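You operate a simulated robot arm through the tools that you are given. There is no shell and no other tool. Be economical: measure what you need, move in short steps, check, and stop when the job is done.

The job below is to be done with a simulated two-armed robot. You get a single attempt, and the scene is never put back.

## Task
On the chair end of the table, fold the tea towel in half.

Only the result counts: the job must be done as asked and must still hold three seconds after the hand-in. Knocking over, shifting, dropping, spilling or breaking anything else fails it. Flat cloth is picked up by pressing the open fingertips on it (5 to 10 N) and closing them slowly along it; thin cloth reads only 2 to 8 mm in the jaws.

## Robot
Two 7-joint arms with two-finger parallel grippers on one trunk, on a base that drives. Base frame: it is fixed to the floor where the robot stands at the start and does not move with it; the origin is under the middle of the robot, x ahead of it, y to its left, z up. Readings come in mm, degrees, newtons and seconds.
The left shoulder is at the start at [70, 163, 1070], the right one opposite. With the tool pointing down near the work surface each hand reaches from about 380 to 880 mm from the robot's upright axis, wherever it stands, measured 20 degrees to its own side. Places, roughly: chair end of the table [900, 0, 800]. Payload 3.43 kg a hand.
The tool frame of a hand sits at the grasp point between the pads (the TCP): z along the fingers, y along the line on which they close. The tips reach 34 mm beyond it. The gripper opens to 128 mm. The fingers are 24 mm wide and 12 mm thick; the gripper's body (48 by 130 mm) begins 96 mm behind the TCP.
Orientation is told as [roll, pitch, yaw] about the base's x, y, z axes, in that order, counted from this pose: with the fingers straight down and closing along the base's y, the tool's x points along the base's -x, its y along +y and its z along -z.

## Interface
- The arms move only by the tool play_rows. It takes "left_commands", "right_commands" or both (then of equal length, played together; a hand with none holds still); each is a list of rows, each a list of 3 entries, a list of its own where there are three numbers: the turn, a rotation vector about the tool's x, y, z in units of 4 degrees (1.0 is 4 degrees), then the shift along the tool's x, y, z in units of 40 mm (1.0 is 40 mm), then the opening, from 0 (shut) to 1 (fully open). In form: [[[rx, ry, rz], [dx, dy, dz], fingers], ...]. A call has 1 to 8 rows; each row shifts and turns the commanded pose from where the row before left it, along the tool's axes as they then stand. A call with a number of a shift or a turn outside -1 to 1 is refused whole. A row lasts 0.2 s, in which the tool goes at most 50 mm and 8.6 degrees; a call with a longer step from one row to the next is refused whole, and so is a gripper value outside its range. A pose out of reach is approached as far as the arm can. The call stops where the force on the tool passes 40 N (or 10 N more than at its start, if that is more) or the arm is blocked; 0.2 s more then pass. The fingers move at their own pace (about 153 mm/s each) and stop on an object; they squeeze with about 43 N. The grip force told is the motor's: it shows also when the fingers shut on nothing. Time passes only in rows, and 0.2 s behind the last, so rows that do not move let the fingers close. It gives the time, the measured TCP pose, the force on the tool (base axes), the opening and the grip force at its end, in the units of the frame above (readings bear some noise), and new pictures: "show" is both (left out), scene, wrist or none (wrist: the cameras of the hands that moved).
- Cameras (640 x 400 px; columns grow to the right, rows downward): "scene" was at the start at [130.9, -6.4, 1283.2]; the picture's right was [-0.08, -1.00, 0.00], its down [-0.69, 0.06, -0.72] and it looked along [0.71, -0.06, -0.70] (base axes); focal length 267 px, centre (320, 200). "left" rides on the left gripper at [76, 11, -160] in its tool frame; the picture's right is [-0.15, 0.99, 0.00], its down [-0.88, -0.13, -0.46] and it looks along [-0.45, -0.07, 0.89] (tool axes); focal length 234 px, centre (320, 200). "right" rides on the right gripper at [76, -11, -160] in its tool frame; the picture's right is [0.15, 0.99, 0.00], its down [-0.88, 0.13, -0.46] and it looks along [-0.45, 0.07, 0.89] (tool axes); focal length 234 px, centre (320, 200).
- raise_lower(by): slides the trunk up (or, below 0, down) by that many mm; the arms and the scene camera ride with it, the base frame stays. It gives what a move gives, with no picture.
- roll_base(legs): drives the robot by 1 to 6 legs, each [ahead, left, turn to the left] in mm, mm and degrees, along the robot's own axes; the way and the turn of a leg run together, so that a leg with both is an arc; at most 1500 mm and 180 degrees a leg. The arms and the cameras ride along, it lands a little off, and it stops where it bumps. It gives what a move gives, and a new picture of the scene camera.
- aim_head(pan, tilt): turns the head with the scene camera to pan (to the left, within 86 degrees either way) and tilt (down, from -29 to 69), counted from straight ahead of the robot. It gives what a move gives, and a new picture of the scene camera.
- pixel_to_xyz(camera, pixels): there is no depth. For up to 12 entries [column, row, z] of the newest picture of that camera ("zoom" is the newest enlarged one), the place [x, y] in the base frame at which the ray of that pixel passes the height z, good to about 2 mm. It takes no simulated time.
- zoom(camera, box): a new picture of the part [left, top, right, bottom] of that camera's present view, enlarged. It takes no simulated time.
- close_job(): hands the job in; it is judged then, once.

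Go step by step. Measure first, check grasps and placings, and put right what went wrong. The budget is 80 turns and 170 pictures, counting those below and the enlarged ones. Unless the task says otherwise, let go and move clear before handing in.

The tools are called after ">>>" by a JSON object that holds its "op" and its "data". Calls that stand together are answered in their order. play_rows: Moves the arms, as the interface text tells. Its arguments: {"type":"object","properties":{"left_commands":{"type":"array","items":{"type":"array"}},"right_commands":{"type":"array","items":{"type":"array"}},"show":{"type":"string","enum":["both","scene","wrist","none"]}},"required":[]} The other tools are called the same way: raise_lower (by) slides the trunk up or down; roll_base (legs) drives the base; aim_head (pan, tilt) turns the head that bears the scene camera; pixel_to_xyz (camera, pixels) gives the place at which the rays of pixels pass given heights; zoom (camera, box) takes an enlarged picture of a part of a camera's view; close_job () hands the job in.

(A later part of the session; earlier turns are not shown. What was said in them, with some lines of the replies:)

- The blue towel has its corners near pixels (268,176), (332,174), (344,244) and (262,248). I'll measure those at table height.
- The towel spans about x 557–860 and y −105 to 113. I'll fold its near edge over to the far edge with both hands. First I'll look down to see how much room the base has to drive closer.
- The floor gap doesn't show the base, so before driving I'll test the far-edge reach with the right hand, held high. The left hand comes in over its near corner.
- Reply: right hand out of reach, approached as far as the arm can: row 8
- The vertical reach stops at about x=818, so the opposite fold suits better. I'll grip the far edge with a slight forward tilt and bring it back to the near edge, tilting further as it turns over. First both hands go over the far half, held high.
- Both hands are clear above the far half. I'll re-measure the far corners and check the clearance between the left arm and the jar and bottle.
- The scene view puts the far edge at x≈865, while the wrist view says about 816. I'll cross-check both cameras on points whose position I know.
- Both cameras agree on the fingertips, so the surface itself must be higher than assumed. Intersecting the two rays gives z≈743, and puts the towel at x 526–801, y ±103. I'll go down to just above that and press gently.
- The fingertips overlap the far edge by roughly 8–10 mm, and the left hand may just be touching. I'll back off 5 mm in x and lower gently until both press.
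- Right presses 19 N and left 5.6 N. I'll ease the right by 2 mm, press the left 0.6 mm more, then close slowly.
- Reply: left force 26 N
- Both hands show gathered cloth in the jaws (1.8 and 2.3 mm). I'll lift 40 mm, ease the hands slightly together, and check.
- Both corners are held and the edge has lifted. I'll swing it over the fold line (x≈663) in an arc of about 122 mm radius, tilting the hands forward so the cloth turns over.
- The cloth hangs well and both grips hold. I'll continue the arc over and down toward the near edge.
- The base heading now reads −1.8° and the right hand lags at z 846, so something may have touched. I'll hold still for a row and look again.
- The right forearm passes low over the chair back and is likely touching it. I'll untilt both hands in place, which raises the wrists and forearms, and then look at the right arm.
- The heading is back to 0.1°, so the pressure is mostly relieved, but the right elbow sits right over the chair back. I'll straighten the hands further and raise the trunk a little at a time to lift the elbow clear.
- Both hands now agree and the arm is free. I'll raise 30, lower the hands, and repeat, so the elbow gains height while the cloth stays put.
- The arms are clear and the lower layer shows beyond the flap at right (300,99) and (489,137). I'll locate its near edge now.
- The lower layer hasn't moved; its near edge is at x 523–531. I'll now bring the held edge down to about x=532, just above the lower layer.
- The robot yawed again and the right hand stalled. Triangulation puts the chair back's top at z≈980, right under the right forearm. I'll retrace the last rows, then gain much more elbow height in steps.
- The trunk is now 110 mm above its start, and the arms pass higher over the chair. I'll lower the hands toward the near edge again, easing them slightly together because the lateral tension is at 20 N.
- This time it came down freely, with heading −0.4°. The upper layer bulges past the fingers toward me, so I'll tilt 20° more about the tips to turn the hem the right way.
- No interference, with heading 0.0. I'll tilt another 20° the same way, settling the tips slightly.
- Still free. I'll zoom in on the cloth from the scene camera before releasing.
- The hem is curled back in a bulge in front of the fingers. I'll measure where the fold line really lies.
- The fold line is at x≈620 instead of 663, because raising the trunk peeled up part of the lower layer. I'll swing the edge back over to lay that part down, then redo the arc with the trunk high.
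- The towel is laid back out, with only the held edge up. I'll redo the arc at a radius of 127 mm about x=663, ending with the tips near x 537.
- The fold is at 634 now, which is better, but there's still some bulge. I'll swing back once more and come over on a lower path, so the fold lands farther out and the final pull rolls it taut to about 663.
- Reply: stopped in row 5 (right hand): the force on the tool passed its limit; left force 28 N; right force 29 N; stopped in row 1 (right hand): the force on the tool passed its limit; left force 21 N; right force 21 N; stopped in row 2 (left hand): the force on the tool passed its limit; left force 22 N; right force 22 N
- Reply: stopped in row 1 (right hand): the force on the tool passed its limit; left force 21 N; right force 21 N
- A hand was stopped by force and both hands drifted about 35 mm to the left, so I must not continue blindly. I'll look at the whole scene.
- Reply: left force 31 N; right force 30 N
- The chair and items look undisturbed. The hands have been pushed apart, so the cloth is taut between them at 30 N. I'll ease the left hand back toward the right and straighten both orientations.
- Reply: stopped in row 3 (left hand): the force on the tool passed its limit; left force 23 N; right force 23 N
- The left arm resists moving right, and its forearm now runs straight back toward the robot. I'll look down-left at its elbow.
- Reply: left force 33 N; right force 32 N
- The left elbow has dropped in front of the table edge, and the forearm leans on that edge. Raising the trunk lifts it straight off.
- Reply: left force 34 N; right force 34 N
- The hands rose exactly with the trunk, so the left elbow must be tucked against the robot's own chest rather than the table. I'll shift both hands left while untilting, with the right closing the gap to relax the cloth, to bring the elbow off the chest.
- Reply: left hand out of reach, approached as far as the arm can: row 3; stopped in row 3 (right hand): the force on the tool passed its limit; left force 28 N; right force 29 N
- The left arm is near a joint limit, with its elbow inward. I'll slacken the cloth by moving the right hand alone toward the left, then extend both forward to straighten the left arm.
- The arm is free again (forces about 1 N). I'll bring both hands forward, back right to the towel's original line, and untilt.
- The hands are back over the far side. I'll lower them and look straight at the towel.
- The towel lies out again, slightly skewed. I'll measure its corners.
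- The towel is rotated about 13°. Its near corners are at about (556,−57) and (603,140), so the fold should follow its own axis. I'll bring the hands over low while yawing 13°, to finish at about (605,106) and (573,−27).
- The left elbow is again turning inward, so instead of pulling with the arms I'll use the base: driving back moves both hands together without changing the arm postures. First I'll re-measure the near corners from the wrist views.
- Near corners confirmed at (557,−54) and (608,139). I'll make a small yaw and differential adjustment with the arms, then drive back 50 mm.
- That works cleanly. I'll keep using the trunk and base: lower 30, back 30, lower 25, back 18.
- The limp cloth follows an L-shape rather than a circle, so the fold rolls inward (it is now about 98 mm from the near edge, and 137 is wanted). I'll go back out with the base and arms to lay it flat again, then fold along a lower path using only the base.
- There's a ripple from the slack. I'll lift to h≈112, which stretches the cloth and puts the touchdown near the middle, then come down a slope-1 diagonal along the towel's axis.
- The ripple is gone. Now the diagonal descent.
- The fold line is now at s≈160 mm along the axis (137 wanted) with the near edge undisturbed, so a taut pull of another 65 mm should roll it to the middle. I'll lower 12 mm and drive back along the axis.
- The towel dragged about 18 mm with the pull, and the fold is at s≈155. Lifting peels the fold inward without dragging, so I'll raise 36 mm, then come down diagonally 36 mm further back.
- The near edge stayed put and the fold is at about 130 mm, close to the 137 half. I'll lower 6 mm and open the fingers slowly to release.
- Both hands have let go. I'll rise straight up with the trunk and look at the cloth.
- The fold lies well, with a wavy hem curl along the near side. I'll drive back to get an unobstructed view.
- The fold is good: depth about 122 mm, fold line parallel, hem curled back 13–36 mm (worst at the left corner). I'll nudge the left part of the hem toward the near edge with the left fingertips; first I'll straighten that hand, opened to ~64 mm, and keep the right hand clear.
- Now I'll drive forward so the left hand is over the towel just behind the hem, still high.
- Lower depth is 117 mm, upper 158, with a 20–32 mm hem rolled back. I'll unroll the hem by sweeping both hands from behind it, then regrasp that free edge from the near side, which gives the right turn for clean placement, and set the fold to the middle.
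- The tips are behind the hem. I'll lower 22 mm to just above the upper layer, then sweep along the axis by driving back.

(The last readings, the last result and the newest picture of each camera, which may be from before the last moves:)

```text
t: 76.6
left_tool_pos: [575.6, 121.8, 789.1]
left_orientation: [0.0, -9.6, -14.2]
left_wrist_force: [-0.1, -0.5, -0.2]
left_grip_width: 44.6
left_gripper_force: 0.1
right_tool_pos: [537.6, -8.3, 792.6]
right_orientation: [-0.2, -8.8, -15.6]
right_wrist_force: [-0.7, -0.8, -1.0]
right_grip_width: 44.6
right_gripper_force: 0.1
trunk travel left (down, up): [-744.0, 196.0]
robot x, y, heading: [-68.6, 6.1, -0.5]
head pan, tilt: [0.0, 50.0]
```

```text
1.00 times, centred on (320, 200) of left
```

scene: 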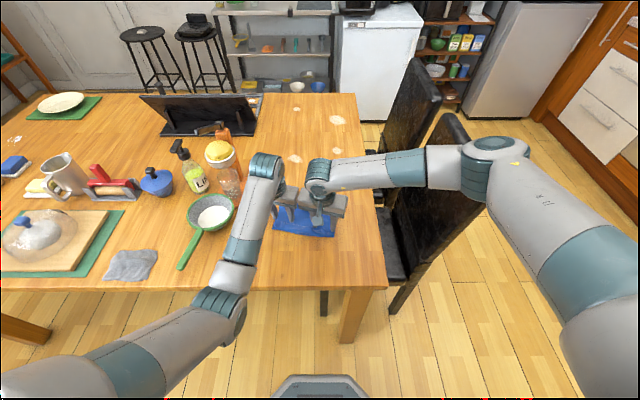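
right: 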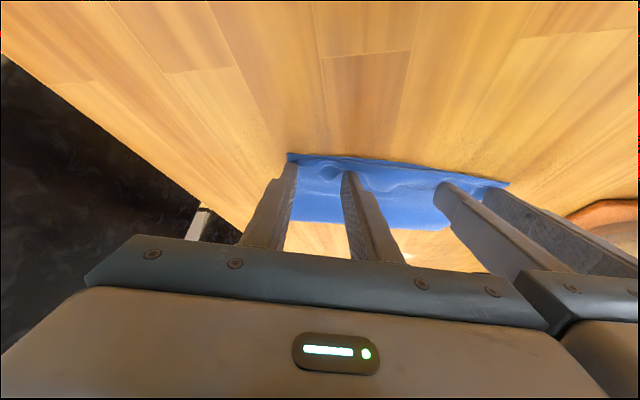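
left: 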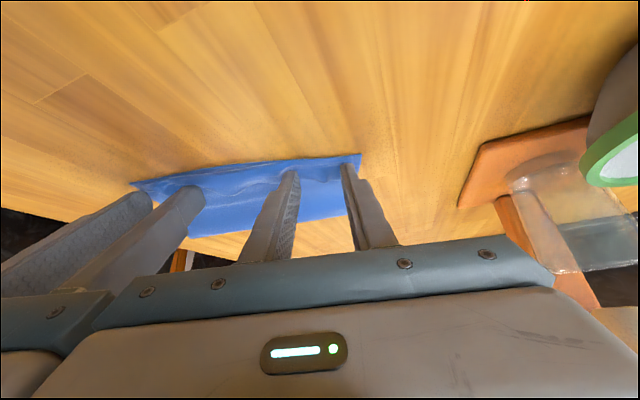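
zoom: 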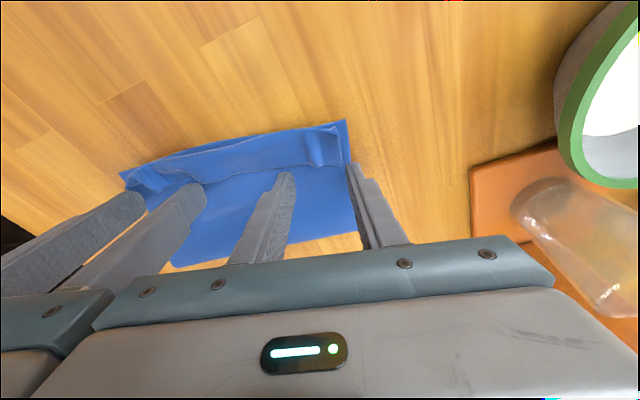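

>>> {"op": "pixel_to_xyz", "data": {"camera": "zoom", "pixels": [[120, 173, 751], [346, 120, 751], [172, 265, 752], [288, 174, 755], [350, 165, 755]]}}

>>> {"op": "zoom", "data": {"camera": "left", "box": [100, 100, 380, 275]}}

```text
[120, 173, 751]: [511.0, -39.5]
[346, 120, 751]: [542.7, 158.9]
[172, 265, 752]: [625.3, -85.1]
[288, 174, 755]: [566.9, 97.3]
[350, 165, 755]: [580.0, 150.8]
```

```text
2.29 times, centred on (240, 188) of left
```

zoom: 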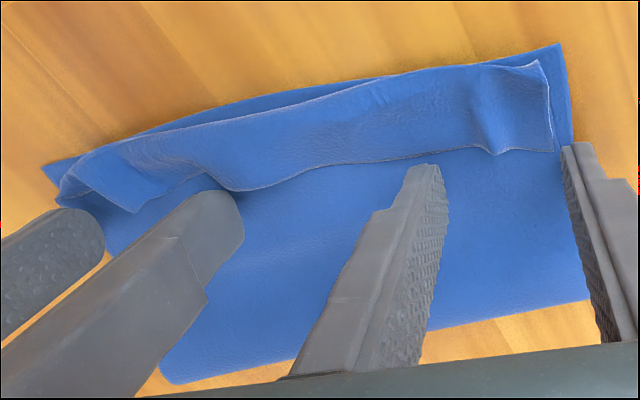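

The sweep dragged the towel rather than unrolling the hem, so I'll stop disturbing it. I'll rise straight up, back away and inspect the result.

>>> {"op": "raise_lower", "data": {"by": 90}}

>>> {"op": "zoom", "data": {"camera": "left", "box": [100, 40, 400, 228]}}

>>> {"op": "pixel_to_xyz", "data": {"camera": "scene", "pixels": [[393, 312, 0], [345, 340, 0]]}}

```text
t: 77.8
left_tool_pos: [575.0, 122.8, 878.5]
left_orientation: [0.1, -9.4, -14.1]
left_wrist_force: [-1.0, 0.3, 0.4]
left_grip_width: 44.8
left_gripper_force: 0.1
right_tool_pos: [538.9, -8.9, 881.5]
right_orientation: [-0.3, -8.7, -15.6]
right_wrist_force: [-1.0, 0.3, -0.6]
right_grip_width: 44.8
right_gripper_force: 0.1
trunk travel left (down, up): [-834.0, 106.0]
robot x, y, heading: [-67.2, 3.8, -0.2]
head pan, tilt: [0.0, 50.0]
```

```text
2.13 times, centred on (250, 134) of left
```

zoom: 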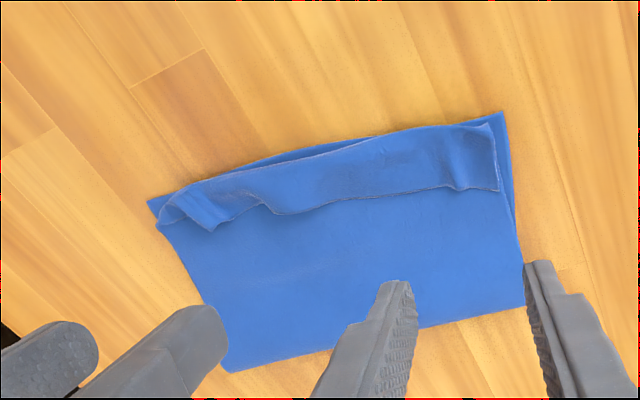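

```text
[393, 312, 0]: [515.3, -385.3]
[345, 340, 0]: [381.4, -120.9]
```

The chair leg is about where it began, and the hem is a tidy strip rolled back on top. One gentle improvement: pinch just that strip at both ends, lift slightly and ease it about 40 mm toward the near edge. I'll measure it first.

>>> {"op": "pixel_to_xyz", "data": {"camera": "zoom", "pixels": [[148, 202, 751], [503, 112, 751], [228, 371, 752], [524, 306, 752], [490, 123, 756], [498, 190, 756], [450, 188, 756], [210, 230, 758], [265, 205, 758], [185, 190, 756]]}}

```text
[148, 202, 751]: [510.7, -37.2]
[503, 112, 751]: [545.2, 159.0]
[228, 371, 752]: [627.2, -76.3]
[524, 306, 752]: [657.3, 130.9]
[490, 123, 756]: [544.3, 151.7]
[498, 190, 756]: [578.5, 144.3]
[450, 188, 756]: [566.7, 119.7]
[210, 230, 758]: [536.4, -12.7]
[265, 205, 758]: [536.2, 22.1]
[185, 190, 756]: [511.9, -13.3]
```

>>> {"op": "roll_base", "data": {"legs": [[-23, 0, 0]]}}

>>> {"op": "raise_lower", "data": {"by": -76}}

>>> {"op": "play_rows", "data": {"left_commands": [[[0, 0, 0], [0.05, 0.07, 0], 0.28], [[0, 0, 0], [0, 0, 0], 0.28]], "right_commands": [[[0, 0, 0], [-0.06, -0.05, 0.07], 0.28], [[0, 0, 0], [0, 0, 0], 0.28]], "show": "wrist"}}

```text
t: 78.6
left_tool_pos: [556.5, 122.7, 875.0]
left_orientation: [0.0, -9.3, -14.1]
left_wrist_force: [0.1, 0.1, 0.7]
left_grip_width: 44.6
left_gripper_force: 0.0
right_tool_pos: [519.9, -8.9, 880.3]
right_orientation: [-0.3, -8.5, -15.7]
right_wrist_force: [0.7, -0.9, -0.3]
right_grip_width: 45.0
right_gripper_force: 0.1
trunk travel left (down, up): [-834.0, 106.0]
robot x, y, heading: [-87.5, 3.6, -0.5]
head pan, tilt: [0.0, 50.0]
```

scene: 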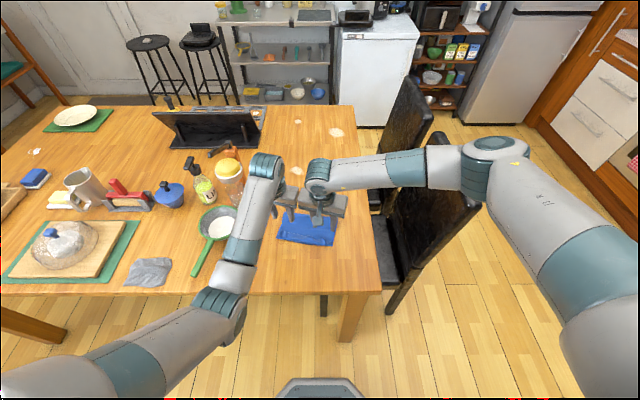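

```text
t: 79.7
left_tool_pos: [552.8, 123.4, 802.8]
left_orientation: [0.0, -9.4, -14.1]
left_wrist_force: [-0.8, 0.6, 0.3]
left_grip_width: 44.9
left_gripper_force: 0.0
right_tool_pos: [516.1, -9.4, 805.3]
right_orientation: [-0.2, -8.6, -15.7]
right_wrist_force: [0.2, 0.2, 0.1]
right_grip_width: 44.9
right_gripper_force: 0.1
trunk travel left (down, up): [-758.0, 182.0]
robot x, y, heading: [-88.9, 8.1, -0.4]
head pan, tilt: [0.0, 50.0]
```

```text
t: 80.3
left_tool_pos: [553.1, 125.9, 801.9]
left_orientation: [0.0, -9.6, -14.1]
left_wrist_force: [0.1, -0.5, 0.2]
left_grip_width: 35.8
left_gripper_force: 0.0
right_tool_pos: [519.4, -11.3, 804.2]
right_orientation: [-0.1, -8.7, -15.7]
right_wrist_force: [0.0, 0.6, 0.3]
right_grip_width: 35.8
right_gripper_force: 0.0
trunk travel left (down, up): [-758.0, 182.0]
robot x, y, heading: [-89.9, 4.7, -0.4]
head pan, tilt: [0.0, 50.0]
```

right: 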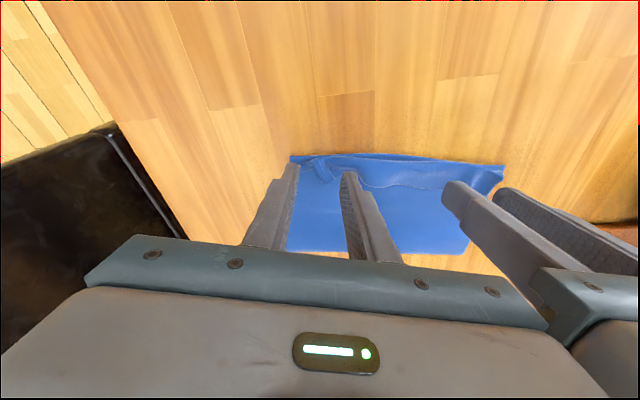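
left: 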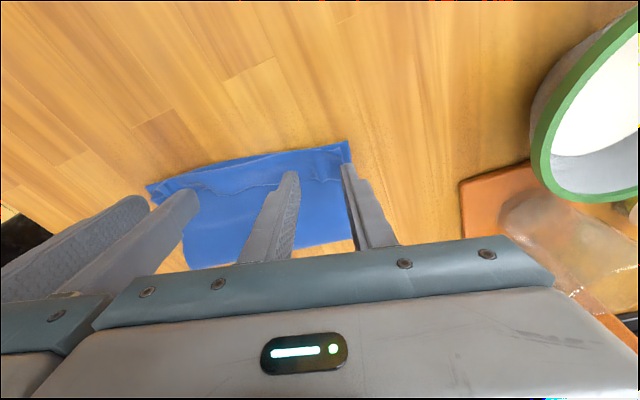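

I'm 12 mm above the rolled strip. I'll lower gently to touch it.

>>> {"op": "play_rows", "data": {"left_commands": [[[0, 0, 0], [0.1, 0, 0.14], 0.28], [[0, 0, 0], [0.05, 0, 0.1], 0.28], [[0, 0, 0], [0, 0, 0.05], 0.28], [[0, 0, 0], [0, 0, 0], 0.28]], "right_commands": [[[0, 0, 0], [0.05, 0, 0.16], 0.28], [[0, 0, 0], [0.03, 0, 0.13], 0.28], [[0, 0, 0], [0, 0, 0.05], 0.28], [[0, 0, 0], [0, 0, 0], 0.28]], "show": "none"}}

```text
t: 81.3
left_tool_pos: [548.3, 128.9, 788.4]
left_orientation: [0.0, -9.5, -14.0]
left_wrist_force: [0.3, 0.9, -0.2]
left_grip_width: 36.1
left_gripper_force: 0.1
right_tool_pos: [518.1, -12.8, 789.8]
right_orientation: [-0.3, -8.8, -15.5]
right_wrist_force: [0.0, -0.1, -0.8]
right_grip_width: 35.7
right_gripper_force: 0.1
trunk travel left (down, up): [-758.0, 182.0]
robot x, y, heading: [-87.6, 6.4, -0.0]
head pan, tilt: [0.0, 50.0]
```

>>> {"op": "play_rows", "data": {"left_commands": [[[0, 0, 0], [0, 0, 0.04], 0.28], [[0, 0, 0], [0, 0, 0], 0.28]], "right_commands": [[[0, 0, 0], [0, 0, 0.06], 0.28], [[0, 0, 0], [0, 0, 0], 0.28]], "show": "none"}}

```text
t: 81.9
left_tool_pos: [548.0, 127.9, 788.2]
left_orientation: [0.0, -9.5, -14.0]
left_wrist_force: [0.9, -0.7, 3.7]
left_grip_width: 35.8
left_gripper_force: 0.3
right_tool_pos: [517.7, -13.0, 788.4]
right_orientation: [-0.1, -8.8, -15.6]
right_wrist_force: [-0.6, -0.5, 0.9]
right_grip_width: 36.0
right_gripper_force: 0.0
trunk travel left (down, up): [-758.0, 182.0]
robot x, y, heading: [-90.5, 8.0, -0.4]
head pan, tilt: [0.0, 50.0]
```

Left is touching at about 4 N. I'll press the right 1 mm more and close both slowly.

>>> {"op": "play_rows", "data": {"left_commands": [[[0, 0, 0], [0, 0, 0.01], 0.28], [[0, 0, 0], [0, 0, 0], 0.23], [[0, 0, 0], [0, 0, 0], 0.18], [[0, 0, 0], [0, 0, 0], 0.13], [[0, 0, 0], [0, 0, 0], 0.08], [[0, 0, 0], [0, 0, 0], 0.04], [[0, 0, 0], [0, 0, 0], 0], [[0, 0, 0], [0, 0, -0.15], 0]], "right_commands": [[[0, 0, 0], [0, 0, 0.04], 0.28], [[0, 0, 0], [0, 0, 0], 0.23], [[0, 0, 0], [0, 0, 0], 0.18], [[0, 0, 0], [0, 0, 0], 0.13], [[0, 0, 0], [0, 0, 0], 0.08], [[0, 0, 0], [0, 0, 0], 0.04], [[0, 0, 0], [0, 0, 0], 0], [[0, 0, 0], [0, 0, -0.15], 0]], "show": "wrist"}}

```text
t: 83.7
left_tool_pos: [547.2, 126.4, 793.1]
left_orientation: [0.1, -9.4, -14.1]
left_wrist_force: [-1.8, -10.0, -0.2]
left_grip_width: 2.9
left_gripper_force: 37.8
right_tool_pos: [517.5, -10.2, 791.0]
right_orientation: [-0.1, -8.6, -15.6]
right_wrist_force: [1.7, 10.5, 0.5]
right_grip_width: 6.2
right_gripper_force: 40.8
trunk travel left (down, up): [-758.0, 182.0]
robot x, y, heading: [-86.9, 4.1, -0.6]
head pan, tilt: [0.0, 50.0]
```

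right: 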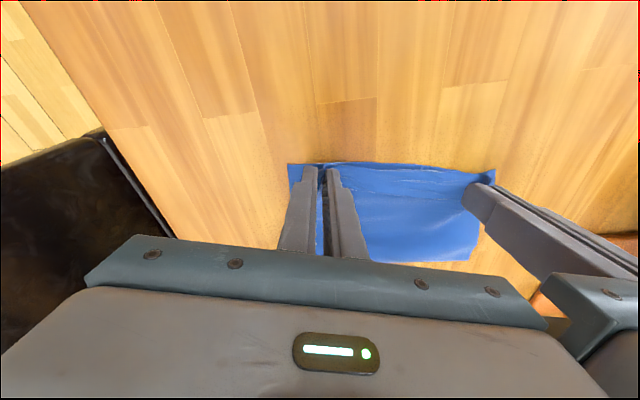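
left: 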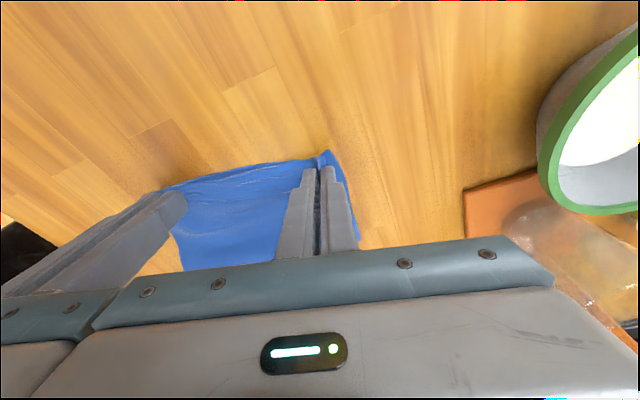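

The right reads 6.2 mm, which suggests it caught several layers. Left at 2.9 mm may have just the top. I'll look closely.

>>> {"op": "zoom", "data": {"camera": "right", "box": [260, 140, 520, 280]}}

>>> {"op": "zoom", "data": {"camera": "left", "box": [150, 130, 390, 280]}}

```text
2.46 times, centred on (390, 210) of right
```

zoom: 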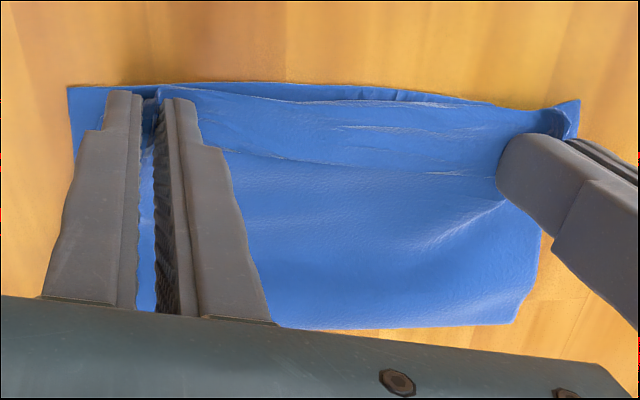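

```text
2.67 times, centred on (270, 205) of left
```

zoom: 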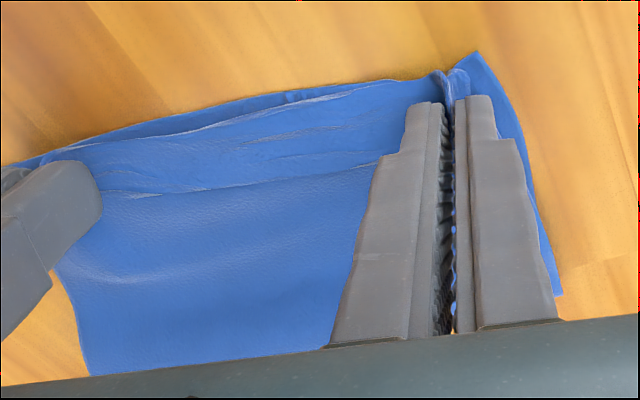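

The lower layer looks untouched. A small lift will show what is held.

>>> {"op": "raise_lower", "data": {"by": 25}}

>>> {"op": "zoom", "data": {"camera": "right", "box": [240, 100, 560, 280]}}

>>> {"op": "zoom", "data": {"camera": "left", "box": [130, 100, 400, 270]}}

```text
t: 84.5
left_tool_pos: [548.1, 127.8, 818.8]
left_orientation: [0.0, -9.5, -14.1]
left_wrist_force: [-1.8, -10.7, -1.4]
left_grip_width: 2.7
left_gripper_force: 37.2
right_tool_pos: [517.0, -11.6, 816.0]
right_orientation: [0.0, -8.6, -15.6]
right_wrist_force: [1.9, 10.7, -0.4]
right_grip_width: 6.3
right_gripper_force: 40.6
trunk travel left (down, up): [-783.0, 157.0]
robot x, y, heading: [-89.0, 7.4, -0.2]
head pan, tilt: [0.0, 50.0]
```

```text
2.00 times, centred on (400, 190) of right
```

zoom: 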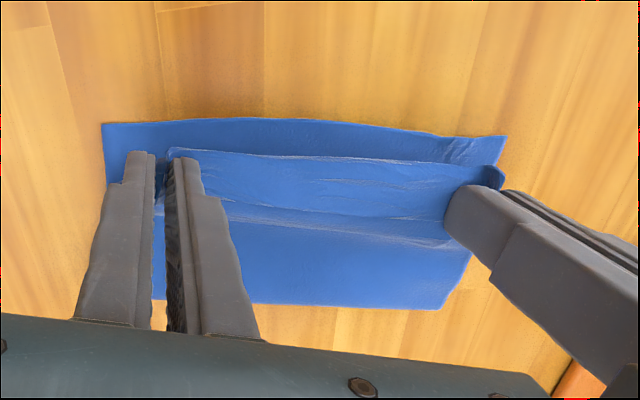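

```text
2.35 times, centred on (265, 185) of left
```

zoom: 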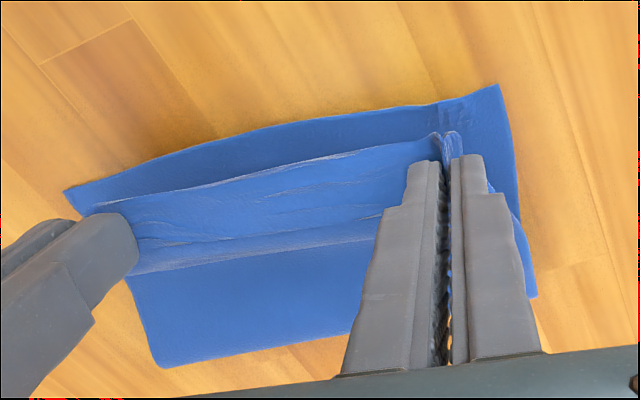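

The lower layer is entirely free, and I hold the upper layer's rolled end. I'll ease it 15 mm toward the near edge while lifted so the hem's corners meet the lower corners more closely, then set it down and release.

>>> {"op": "play_rows", "data": {"left_commands": [[[0, 0, 0], [0.22, 0, 0.12], 0], [[0, 0, 0], [0.22, 0, 0.2], 0], [[0, 0, 0], [0.12, 0, 0.22], 0], [[0, 0, 0], [0, 0, 0], 0]], "right_commands": [[[0, 0, 0], [0.22, 0, 0.12], 0], [[0, 0, 0], [0.22, 0, 0.2], 0], [[0, 0, 0], [0.12, 0, 0.2], 0], [[0, 0, 0], [0, 0, 0], 0]], "show": "wrist"}}

```text
t: 85.5
left_tool_pos: [529.4, 131.7, 793.0]
left_orientation: [0.1, -9.5, -14.1]
left_wrist_force: [-1.8, -10.1, 0.0]
left_grip_width: 2.8
left_gripper_force: 37.8
right_tool_pos: [499.8, -6.1, 792.7]
right_orientation: [-0.2, -8.7, -15.6]
right_wrist_force: [1.5, 10.6, -0.3]
right_grip_width: 6.3
right_gripper_force: 40.2
trunk travel left (down, up): [-783.0, 157.0]
robot x, y, heading: [-89.1, 3.1, -0.5]
head pan, tilt: [0.0, 50.0]
```

right: 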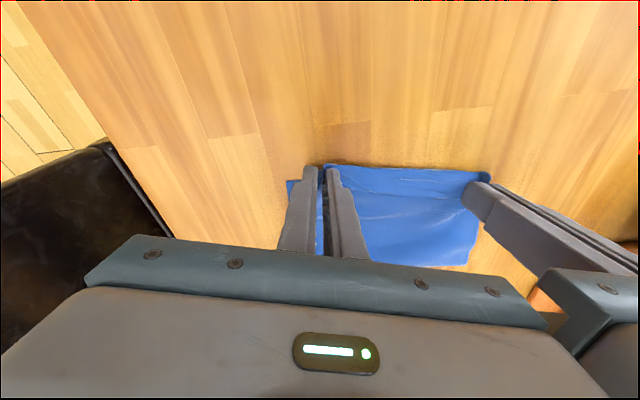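
left: 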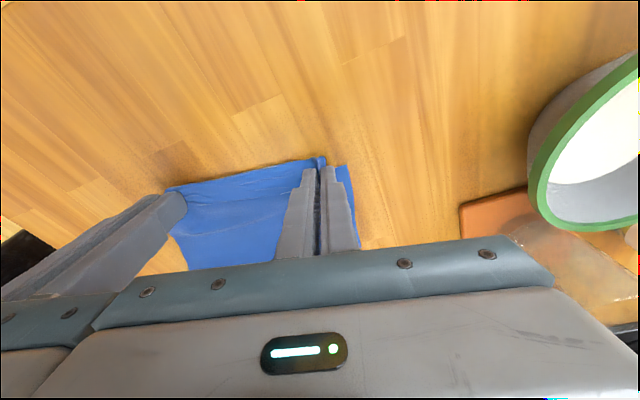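

Now I'll lower the last few millimetres, open slowly so the pleats spread out again, and rise straight up.

>>> {"op": "play_rows", "data": {"left_commands": [[[0, 0, 0], [0, 0, 0.08], 0], [[0, 0, 0], [0, 0, 0.02], 0.06], [[0, 0, 0], [0, 0, 0], 0.12], [[0, 0, 0], [0, 0, 0], 0.18], [[0, 0, 0], [0, 0, 0], 0.24], [[0, 0, 0], [0, 0, 0], 0.3], [[0, 0, 0], [0, 0, 0], 0.3]], "right_commands": [[[0, 0, 0], [0, 0, 0.08], 0], [[0, 0, 0], [0, 0, 0.02], 0.06], [[0, 0, 0], [0, 0, 0], 0.12], [[0, 0, 0], [0, 0, 0], 0.18], [[0, 0, 0], [0, 0, 0], 0.24], [[0, 0, 0], [0, 0, 0], 0.3], [[0, 0, 0], [0, 0, 0], 0.3]], "show": "none"}}

>>> {"op": "raise_lower", "data": {"by": 90}}

>>> {"op": "zoom", "data": {"camera": "left", "box": [100, 40, 400, 228]}}

```text
t: 87.0
left_tool_pos: [530.5, 131.6, 790.0]
left_orientation: [-0.1, -9.5, -14.1]
left_wrist_force: [0.6, 0.3, -0.5]
left_grip_width: 38.6
left_gripper_force: 0.0
right_tool_pos: [499.9, -7.7, 789.0]
right_orientation: [-0.2, -8.7, -15.6]
right_wrist_force: [-0.8, 0.5, 0.4]
right_grip_width: 38.3
right_gripper_force: 0.0
trunk travel left (down, up): [-783.0, 157.0]
robot x, y, heading: [-86.6, 4.5, -0.6]
head pan, tilt: [0.0, 50.0]
```

```text
t: 88.3
left_tool_pos: [530.1, 132.1, 879.2]
left_orientation: [0.0, -9.5, -14.1]
left_wrist_force: [-0.1, -0.2, 0.8]
left_grip_width: 38.3
left_gripper_force: 0.1
right_tool_pos: [500.2, -6.0, 878.1]
right_orientation: [-0.2, -8.7, -15.6]
right_wrist_force: [0.1, 0.9, -0.1]
right_grip_width: 38.5
right_gripper_force: 0.1
trunk travel left (down, up): [-873.0, 67.0]
robot x, y, heading: [-88.7, 8.4, -0.1]
head pan, tilt: [0.0, 50.0]
```

```text
2.13 times, centred on (250, 134) of left
```

zoom: 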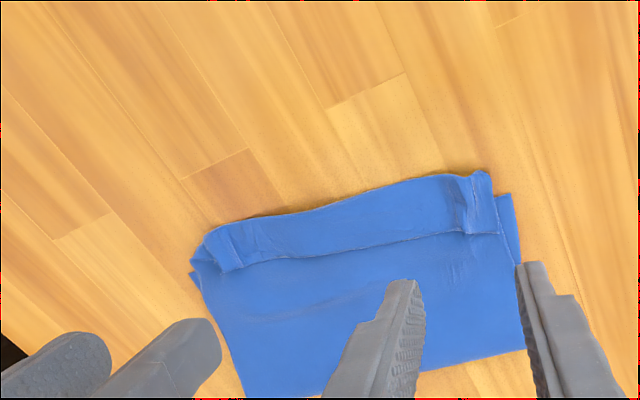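

>>> {"op": "pixel_to_xyz", "data": {"camera": "zoom", "pixels": [[190, 272, 751], [512, 194, 751], [524, 349, 752], [243, 396, 752], [490, 172, 757], [498, 234, 757], [208, 232, 757], [240, 268, 757]]}}

>>> {"op": "roll_base", "data": {"legs": [[-220, 0, 0]]}}

>>> {"op": "zoom", "data": {"camera": "scene", "box": [260, 150, 370, 220]}}

```text
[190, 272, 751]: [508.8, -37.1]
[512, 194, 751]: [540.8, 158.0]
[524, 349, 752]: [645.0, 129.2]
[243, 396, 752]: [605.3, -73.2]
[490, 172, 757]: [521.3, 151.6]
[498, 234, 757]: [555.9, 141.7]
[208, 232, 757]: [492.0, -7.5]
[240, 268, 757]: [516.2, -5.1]
```

```text
t: 90.0
left_tool_pos: [311.1, 133.5, 879.5]
left_orientation: [0.1, -9.5, -14.2]
left_wrist_force: [-1.2, 0.4, -1.0]
left_grip_width: 38.4
left_gripper_force: 0.1
right_tool_pos: [281.3, -5.7, 879.3]
right_orientation: [-0.2, -8.7, -15.6]
right_wrist_force: [-0.9, -1.0, 0.0]
right_grip_width: 38.6
right_gripper_force: 0.1
trunk travel left (down, up): [-873.0, 67.0]
robot x, y, heading: [-307.8, 7.4, -0.4]
head pan, tilt: [0.0, 50.0]
```

scene: 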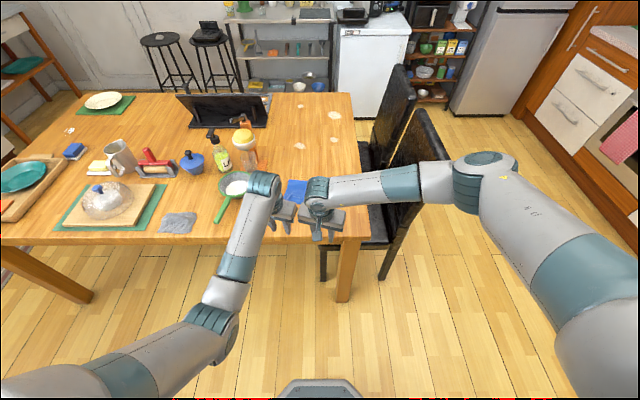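

```text
5.71 times, centred on (315, 185) of scene
5 turns are left
```

zoom: 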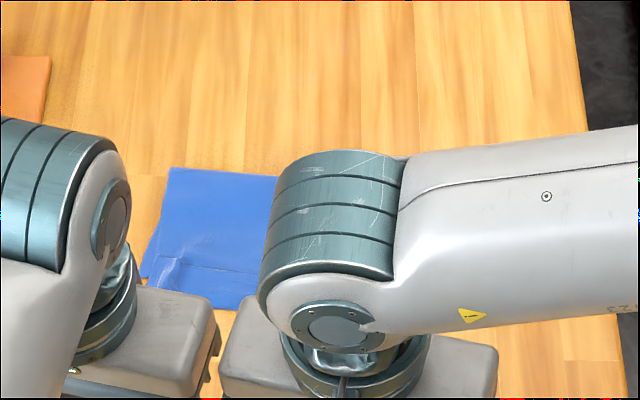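

The fold now lies with the hem edge about 15–20 mm from the near edge, both hands are open and clear, and nothing else looks disturbed. I'm handing it in.

>>> {"op": "close_job", "data": {}}

```text
The job is handed in.
```

I folded the tea towel roughly in half at the chair end of the table and handed the job in, but the fold isn't a neat one.

- **Alignment:** The upper half's edge is still rolled back on itself by about 25–35 mm. That edge sits about 15–20 mm from the lower edge. The lower layer is about 105 mm deep, where an exact half would be about 137 mm.
- **Position:** The towel ended up turned by roughly 10° and dragged a few centimetres towards the near end of the table.
- **Other items:** While folding, the robot's base was pushed off line twice, probably because the right forearm was pressing on the chair back. A rough check put the chair leg within about 20 mm of where it started, which is close to my measuring error. The other items on the table looked unmoved.

Both hands let go and were clear of the towel before I handed it in.
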